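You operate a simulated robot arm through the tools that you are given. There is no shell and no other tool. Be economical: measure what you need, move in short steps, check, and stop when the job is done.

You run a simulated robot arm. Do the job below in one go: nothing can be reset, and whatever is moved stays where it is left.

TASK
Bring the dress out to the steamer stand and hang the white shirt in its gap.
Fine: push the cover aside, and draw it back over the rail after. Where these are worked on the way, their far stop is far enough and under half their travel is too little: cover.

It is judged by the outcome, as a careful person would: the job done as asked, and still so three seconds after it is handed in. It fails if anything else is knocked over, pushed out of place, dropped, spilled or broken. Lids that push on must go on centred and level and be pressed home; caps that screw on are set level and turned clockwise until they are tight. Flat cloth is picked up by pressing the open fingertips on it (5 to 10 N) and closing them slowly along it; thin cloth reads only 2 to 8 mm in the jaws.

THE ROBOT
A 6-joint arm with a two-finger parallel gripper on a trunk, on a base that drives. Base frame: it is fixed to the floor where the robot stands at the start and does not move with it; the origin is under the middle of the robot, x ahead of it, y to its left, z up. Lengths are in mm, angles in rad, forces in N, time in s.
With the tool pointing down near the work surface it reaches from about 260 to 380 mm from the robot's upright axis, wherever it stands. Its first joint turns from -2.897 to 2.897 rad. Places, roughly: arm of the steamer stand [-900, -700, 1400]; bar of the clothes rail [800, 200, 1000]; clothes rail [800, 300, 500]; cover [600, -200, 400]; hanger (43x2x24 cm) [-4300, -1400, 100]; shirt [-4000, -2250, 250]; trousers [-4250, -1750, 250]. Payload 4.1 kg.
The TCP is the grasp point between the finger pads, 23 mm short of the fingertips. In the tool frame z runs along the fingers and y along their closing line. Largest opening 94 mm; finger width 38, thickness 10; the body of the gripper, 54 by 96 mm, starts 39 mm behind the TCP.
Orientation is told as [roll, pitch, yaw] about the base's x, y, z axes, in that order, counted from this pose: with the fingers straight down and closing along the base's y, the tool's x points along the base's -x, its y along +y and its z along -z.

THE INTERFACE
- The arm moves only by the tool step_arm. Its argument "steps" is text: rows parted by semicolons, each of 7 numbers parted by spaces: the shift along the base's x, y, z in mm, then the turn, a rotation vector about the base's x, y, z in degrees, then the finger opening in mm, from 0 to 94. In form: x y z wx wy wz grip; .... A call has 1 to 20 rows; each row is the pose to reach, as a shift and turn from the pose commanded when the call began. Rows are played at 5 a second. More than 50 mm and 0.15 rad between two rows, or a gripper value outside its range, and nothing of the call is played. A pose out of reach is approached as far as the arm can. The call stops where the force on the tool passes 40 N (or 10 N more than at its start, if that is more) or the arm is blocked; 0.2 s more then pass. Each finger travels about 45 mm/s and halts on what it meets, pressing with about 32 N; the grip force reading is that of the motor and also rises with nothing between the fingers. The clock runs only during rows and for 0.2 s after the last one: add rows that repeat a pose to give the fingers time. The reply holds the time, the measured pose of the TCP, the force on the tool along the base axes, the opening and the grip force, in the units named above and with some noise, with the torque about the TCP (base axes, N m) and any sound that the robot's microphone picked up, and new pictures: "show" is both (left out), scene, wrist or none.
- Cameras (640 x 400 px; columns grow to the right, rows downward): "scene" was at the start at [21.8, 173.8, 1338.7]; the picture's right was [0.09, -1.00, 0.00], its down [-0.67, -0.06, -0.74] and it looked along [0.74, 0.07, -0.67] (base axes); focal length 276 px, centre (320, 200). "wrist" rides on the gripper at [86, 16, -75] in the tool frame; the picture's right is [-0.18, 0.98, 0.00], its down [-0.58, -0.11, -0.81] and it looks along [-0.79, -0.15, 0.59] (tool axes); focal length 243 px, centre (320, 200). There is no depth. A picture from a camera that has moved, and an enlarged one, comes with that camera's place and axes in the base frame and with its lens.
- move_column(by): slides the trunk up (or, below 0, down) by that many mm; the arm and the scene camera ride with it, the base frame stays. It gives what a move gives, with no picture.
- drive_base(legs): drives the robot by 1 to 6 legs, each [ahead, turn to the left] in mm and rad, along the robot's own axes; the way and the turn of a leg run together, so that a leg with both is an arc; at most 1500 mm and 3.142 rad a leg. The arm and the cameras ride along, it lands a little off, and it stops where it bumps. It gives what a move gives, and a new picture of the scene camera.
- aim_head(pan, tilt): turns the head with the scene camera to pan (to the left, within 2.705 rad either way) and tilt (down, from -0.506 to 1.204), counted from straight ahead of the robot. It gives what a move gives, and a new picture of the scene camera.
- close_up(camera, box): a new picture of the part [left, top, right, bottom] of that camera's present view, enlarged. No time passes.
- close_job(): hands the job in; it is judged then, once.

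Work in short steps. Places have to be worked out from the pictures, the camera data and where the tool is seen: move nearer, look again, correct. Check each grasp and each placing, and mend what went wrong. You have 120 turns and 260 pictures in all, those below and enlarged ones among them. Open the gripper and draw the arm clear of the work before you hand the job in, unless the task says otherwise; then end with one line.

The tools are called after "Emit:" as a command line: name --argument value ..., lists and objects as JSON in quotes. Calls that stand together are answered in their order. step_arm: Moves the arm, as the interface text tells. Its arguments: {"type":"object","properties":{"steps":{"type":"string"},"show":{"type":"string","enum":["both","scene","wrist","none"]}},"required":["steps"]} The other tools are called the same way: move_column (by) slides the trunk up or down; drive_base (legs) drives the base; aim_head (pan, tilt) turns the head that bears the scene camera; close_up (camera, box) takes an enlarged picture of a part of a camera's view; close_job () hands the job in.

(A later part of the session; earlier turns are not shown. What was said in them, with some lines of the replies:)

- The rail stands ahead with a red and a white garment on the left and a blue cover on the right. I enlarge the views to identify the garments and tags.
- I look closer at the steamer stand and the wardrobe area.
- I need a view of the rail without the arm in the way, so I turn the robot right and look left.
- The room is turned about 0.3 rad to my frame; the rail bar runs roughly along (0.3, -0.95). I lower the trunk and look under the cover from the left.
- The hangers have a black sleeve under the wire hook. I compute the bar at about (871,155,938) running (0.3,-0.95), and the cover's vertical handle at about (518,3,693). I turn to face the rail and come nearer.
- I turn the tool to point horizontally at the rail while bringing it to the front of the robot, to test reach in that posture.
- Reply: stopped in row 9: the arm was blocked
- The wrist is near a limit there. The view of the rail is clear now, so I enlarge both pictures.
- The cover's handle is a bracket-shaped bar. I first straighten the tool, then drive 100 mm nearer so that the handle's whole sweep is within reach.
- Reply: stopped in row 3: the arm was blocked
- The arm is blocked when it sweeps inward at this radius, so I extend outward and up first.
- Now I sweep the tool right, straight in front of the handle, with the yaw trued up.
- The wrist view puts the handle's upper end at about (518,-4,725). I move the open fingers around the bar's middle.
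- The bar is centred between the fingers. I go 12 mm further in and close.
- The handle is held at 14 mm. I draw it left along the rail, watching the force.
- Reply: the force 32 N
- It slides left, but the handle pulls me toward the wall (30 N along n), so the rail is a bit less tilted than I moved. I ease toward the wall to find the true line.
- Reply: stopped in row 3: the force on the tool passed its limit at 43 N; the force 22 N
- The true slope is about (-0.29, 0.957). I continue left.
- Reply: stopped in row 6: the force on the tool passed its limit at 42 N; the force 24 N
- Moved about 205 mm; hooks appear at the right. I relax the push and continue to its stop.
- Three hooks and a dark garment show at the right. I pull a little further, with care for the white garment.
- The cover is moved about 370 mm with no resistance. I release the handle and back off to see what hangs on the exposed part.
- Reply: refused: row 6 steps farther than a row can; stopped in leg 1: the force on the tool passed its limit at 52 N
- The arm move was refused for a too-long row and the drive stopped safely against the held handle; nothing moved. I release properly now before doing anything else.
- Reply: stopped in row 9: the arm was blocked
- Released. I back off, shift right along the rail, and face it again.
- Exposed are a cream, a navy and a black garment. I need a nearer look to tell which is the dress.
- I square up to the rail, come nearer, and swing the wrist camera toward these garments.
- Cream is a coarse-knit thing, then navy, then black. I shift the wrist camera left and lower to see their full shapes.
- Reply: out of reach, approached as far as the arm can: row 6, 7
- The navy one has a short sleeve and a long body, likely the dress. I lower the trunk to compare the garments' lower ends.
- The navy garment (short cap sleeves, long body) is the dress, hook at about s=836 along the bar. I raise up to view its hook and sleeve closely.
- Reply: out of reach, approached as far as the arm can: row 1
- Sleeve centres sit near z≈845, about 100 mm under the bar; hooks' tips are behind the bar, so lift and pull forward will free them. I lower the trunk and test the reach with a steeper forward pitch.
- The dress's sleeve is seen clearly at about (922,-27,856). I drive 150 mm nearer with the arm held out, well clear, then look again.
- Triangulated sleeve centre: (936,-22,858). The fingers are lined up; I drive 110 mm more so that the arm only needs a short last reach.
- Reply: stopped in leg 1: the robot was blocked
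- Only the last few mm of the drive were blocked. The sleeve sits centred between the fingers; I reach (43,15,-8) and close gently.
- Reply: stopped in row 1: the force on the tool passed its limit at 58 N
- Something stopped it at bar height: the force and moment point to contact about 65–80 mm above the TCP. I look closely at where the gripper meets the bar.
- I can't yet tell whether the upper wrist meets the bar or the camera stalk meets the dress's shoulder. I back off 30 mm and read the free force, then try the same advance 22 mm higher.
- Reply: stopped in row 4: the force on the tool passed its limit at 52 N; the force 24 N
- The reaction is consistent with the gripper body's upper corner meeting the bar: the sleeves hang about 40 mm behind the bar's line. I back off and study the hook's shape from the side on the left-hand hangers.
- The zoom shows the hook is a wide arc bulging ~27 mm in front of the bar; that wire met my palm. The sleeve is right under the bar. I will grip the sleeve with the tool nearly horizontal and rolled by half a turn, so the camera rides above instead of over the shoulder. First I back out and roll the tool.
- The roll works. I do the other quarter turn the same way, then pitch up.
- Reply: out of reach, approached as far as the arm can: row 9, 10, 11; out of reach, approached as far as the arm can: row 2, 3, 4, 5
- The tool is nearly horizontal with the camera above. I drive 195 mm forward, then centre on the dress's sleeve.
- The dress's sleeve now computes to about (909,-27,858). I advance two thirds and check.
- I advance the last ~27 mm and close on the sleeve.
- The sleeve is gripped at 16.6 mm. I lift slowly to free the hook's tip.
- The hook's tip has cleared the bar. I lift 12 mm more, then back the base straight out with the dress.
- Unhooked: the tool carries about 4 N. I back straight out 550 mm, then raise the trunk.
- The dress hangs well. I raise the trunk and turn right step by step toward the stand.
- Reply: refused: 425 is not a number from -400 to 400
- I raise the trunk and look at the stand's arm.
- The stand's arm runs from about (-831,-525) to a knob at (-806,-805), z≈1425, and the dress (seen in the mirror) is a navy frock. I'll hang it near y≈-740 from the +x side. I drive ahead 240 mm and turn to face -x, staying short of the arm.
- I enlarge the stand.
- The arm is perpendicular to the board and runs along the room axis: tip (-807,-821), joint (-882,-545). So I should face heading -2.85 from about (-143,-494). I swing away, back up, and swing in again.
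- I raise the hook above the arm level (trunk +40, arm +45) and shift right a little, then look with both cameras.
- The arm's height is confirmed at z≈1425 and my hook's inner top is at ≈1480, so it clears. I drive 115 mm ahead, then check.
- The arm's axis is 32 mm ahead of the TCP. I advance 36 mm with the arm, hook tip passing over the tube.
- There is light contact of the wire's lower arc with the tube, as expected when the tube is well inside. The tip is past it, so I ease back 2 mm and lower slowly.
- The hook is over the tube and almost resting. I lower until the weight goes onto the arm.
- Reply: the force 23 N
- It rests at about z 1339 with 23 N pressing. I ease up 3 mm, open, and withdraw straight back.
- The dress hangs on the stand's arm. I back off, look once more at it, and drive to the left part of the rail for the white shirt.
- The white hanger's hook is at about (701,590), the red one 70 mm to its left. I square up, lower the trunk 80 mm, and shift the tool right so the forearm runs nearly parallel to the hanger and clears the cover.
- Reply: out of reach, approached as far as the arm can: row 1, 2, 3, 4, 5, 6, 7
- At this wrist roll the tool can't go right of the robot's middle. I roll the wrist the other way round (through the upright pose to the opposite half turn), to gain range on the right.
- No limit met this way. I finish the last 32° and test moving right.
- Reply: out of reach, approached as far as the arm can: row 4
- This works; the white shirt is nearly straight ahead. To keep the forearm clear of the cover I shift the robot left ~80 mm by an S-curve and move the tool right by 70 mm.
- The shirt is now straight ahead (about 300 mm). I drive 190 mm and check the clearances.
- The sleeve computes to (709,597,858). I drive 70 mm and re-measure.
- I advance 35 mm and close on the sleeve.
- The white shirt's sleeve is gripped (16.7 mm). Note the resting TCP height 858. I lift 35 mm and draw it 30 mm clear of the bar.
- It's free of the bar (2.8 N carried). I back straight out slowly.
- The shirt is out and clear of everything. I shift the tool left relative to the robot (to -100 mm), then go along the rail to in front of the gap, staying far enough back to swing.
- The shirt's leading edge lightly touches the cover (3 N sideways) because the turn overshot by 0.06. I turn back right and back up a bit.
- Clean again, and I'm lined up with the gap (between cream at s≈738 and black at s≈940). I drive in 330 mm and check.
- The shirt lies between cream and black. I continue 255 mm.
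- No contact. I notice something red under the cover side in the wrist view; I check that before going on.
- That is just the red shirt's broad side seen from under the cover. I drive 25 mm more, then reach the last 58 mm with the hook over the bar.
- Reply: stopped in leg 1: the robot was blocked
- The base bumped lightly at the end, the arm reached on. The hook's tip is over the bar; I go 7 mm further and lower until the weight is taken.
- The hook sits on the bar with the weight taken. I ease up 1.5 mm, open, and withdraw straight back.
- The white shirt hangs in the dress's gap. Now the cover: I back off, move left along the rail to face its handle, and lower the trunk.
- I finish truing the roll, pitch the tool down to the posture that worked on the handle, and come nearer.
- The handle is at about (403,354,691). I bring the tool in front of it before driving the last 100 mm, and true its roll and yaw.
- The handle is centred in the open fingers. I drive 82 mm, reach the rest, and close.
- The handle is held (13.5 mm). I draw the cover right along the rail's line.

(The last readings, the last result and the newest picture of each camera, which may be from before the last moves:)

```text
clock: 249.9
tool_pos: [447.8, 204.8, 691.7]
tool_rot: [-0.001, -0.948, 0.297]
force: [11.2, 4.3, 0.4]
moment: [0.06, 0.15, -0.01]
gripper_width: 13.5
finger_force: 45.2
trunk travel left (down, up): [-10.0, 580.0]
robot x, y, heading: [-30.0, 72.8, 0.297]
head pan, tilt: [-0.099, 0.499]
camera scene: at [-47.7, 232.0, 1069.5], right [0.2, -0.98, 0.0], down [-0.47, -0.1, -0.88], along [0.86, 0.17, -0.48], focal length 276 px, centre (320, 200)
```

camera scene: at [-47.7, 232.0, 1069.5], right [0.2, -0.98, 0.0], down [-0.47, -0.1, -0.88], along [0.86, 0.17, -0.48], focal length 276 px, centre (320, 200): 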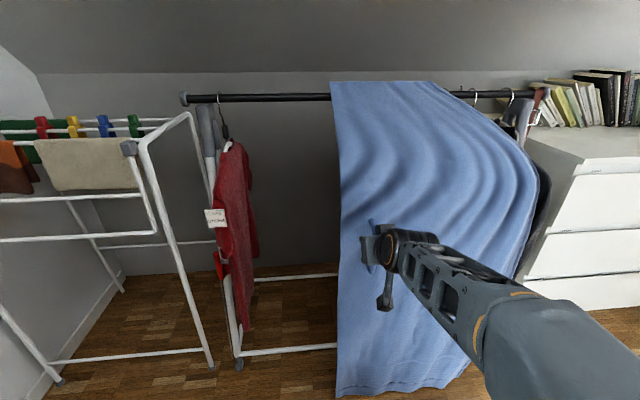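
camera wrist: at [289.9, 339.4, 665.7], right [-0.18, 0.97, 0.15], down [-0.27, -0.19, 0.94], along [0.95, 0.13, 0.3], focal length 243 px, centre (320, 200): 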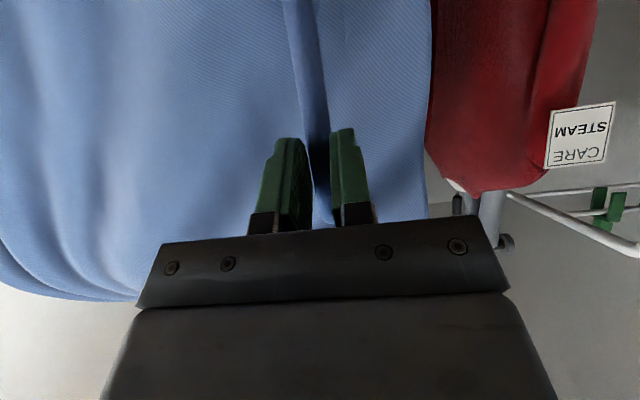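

Smooth. I continue with a slightly larger inward slope.

Emit:
step_arm --steps "5 -14 0 0 0 0 0; 10 -30 0 0 0 0 0; 15.5 -48 0 0 0 0 0; 21 -66 0 0 0 0 0; 26.5 -84 0 0 0 0 0; 32 -102 0 0 0 0 0; 37.5 -120 0 0 0 0 0; 43 -138 0 0 0 0 0; 48.5 -156 0 0 0 0 0; 48.5 -156 0 0 0 0 0" --show "scene"

```text
clock: 252.1
tool_pos: [496.8, 48.1, 692.1]
tool_rot: [-0.003, -0.945, 0.296]
force: [-1.1, 0.2, 6.2]
moment: [0.0, 0.04, 0.05]
gripper_width: 13.4
finger_force: 44.6
trunk travel left (down, up): [-10.0, 580.0]
robot x, y, heading: [-31.4, 72.4, 0.298]
head pan, tilt: [-0.099, 0.499]
camera scene: at [-49.0, 231.7, 1069.5], right [0.2, -0.98, 0.0], down [-0.47, -0.1, -0.88], along [0.86, 0.17, -0.48], focal length 276 px, centre (320, 200)
```

scene: 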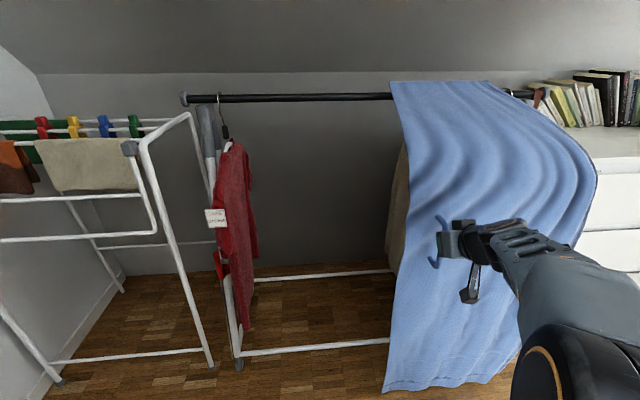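

About 55 mm remain to its first place; I go on until there or the stop.

Emit:
step_arm --steps "4 -13 0 0 0 0 0; 9 -28 0 0 0 0 0; 13 -41 0 0 0 0 0; 16 -51 0 0 0 0 0; 18 -57 0 0 0 0 0; 18 -57 0 0 0 0 0" --show "scene"

```text
clock: 253.5
tool_pos: [514.5, -9.2, 692.2]
tool_rot: [0.0, -0.944, 0.296]
force: [-12.4, -2.4, 0.3]
moment: [-0.07, 0.29, 0.09]
gripper_width: 13.4
finger_force: 45.4
trunk travel left (down, up): [-10.0, 580.0]
robot x, y, heading: [-29.4, 72.7, 0.298]
head pan, tilt: [-0.099, 0.499]
camera scene: at [-49.3, 231.6, 1069.5], right [0.2, -0.98, 0.0], down [-0.47, -0.09, -0.88], along [0.86, 0.17, -0.48], focal length 276 px, centre (320, 200)
```

scene: 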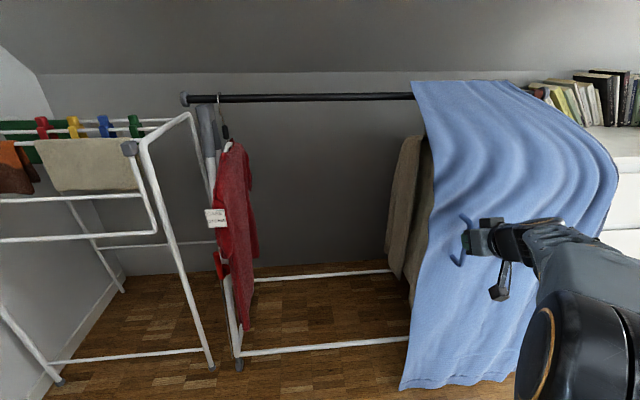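

The cover is back where it started. I release the handle and draw the arm clear.

Emit:
step_arm --steps "-1 0 0 0 0 0 0; -1 0 0 0 0 0 40; -1 0 0 0 0 0 94; -1 0 0 0 0 0 94; -20 -6 15 0 0 0 94; -45 -14 35 0 0 0 94; -70 -21 55 0 0 0 94; -70 -21 55 0 0 0 94" --show "none"

Emit:
drive_base --legs '[[-350, 0]]'

Emit:
aim_head --pan -2.6 --tilt 0.3

```text
clock: 255.3
tool_pos: [440.4, -30.4, 747.3]
tool_rot: [-0.001, -0.945, 0.298]
force: [-0.1, 0.6, 0.2]
moment: [0.03, -0.01, 0.05]
gripper_width: 94.0
finger_force: 0.0
trunk travel left (down, up): [-10.0, 580.0]
robot x, y, heading: [-31.0, 72.3, 0.302]
head pan, tilt: [-0.099, 0.499]
```

```text
clock: 257.5
tool_pos: [109.8, -132.4, 747.2]
tool_rot: [-0.002, -0.947, 0.298]
force: [-0.8, -0.8, -0.1]
moment: [-0.01, 0.01, -0.01]
gripper_width: 94.0
finger_force: 0.0
trunk travel left (down, up): [-10.0, 580.0]
robot x, y, heading: [-362.8, -30.0, 0.301]
head pan, tilt: [-0.099, 0.499]
camera scene: at [-380.5, 128.9, 1069.5], right [0.2, -0.98, 0.0], down [-0.47, -0.1, -0.88], along [0.86, 0.17, -0.48], focal length 276 px, centre (320, 200)
```

scene: 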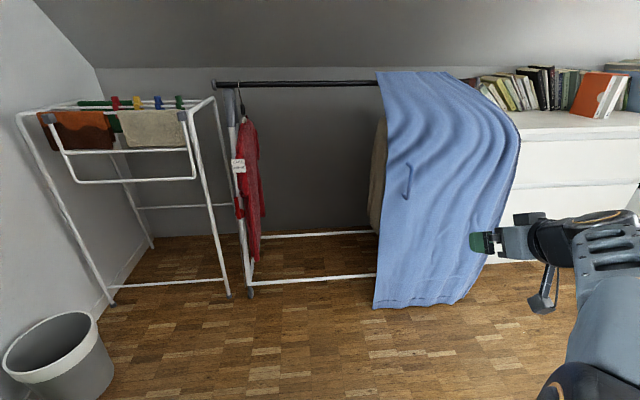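

```text
clock: 259.8
tool_pos: [110.9, -132.4, 748.7]
tool_rot: [-0.001, -0.944, 0.297]
force: [-0.5, -0.2, 0.0]
moment: [0.0, 0.01, 0.02]
gripper_width: 94.1
finger_force: 0.1
trunk travel left (down, up): [-10.0, 580.0]
robot x, y, heading: [-357.4, -26.6, 0.302]
head pan, tilt: [-2.601, 0.3]
camera scene: at [-531.9, 41.2, 1087.9], right [-0.75, 0.67, 0.0], down [0.2, 0.22, -0.96], along [-0.64, -0.71, -0.3], focal length 276 px, centre (320, 200)
```

scene: 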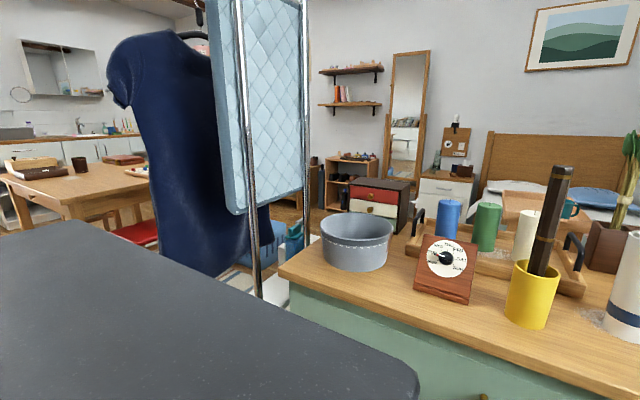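

The navy dress hangs on the stand's arm and the cover is back over the rail, with the white shirt under it in the gap. The gripper is open and the arm is clear, so I hand in the job.

Emit:
close_job

```text
The job is handed in.
```

The navy dress hangs on the steamer stand's arm, the white shirt hangs in its gap on the rail, and the cover is drawn back over the rail.
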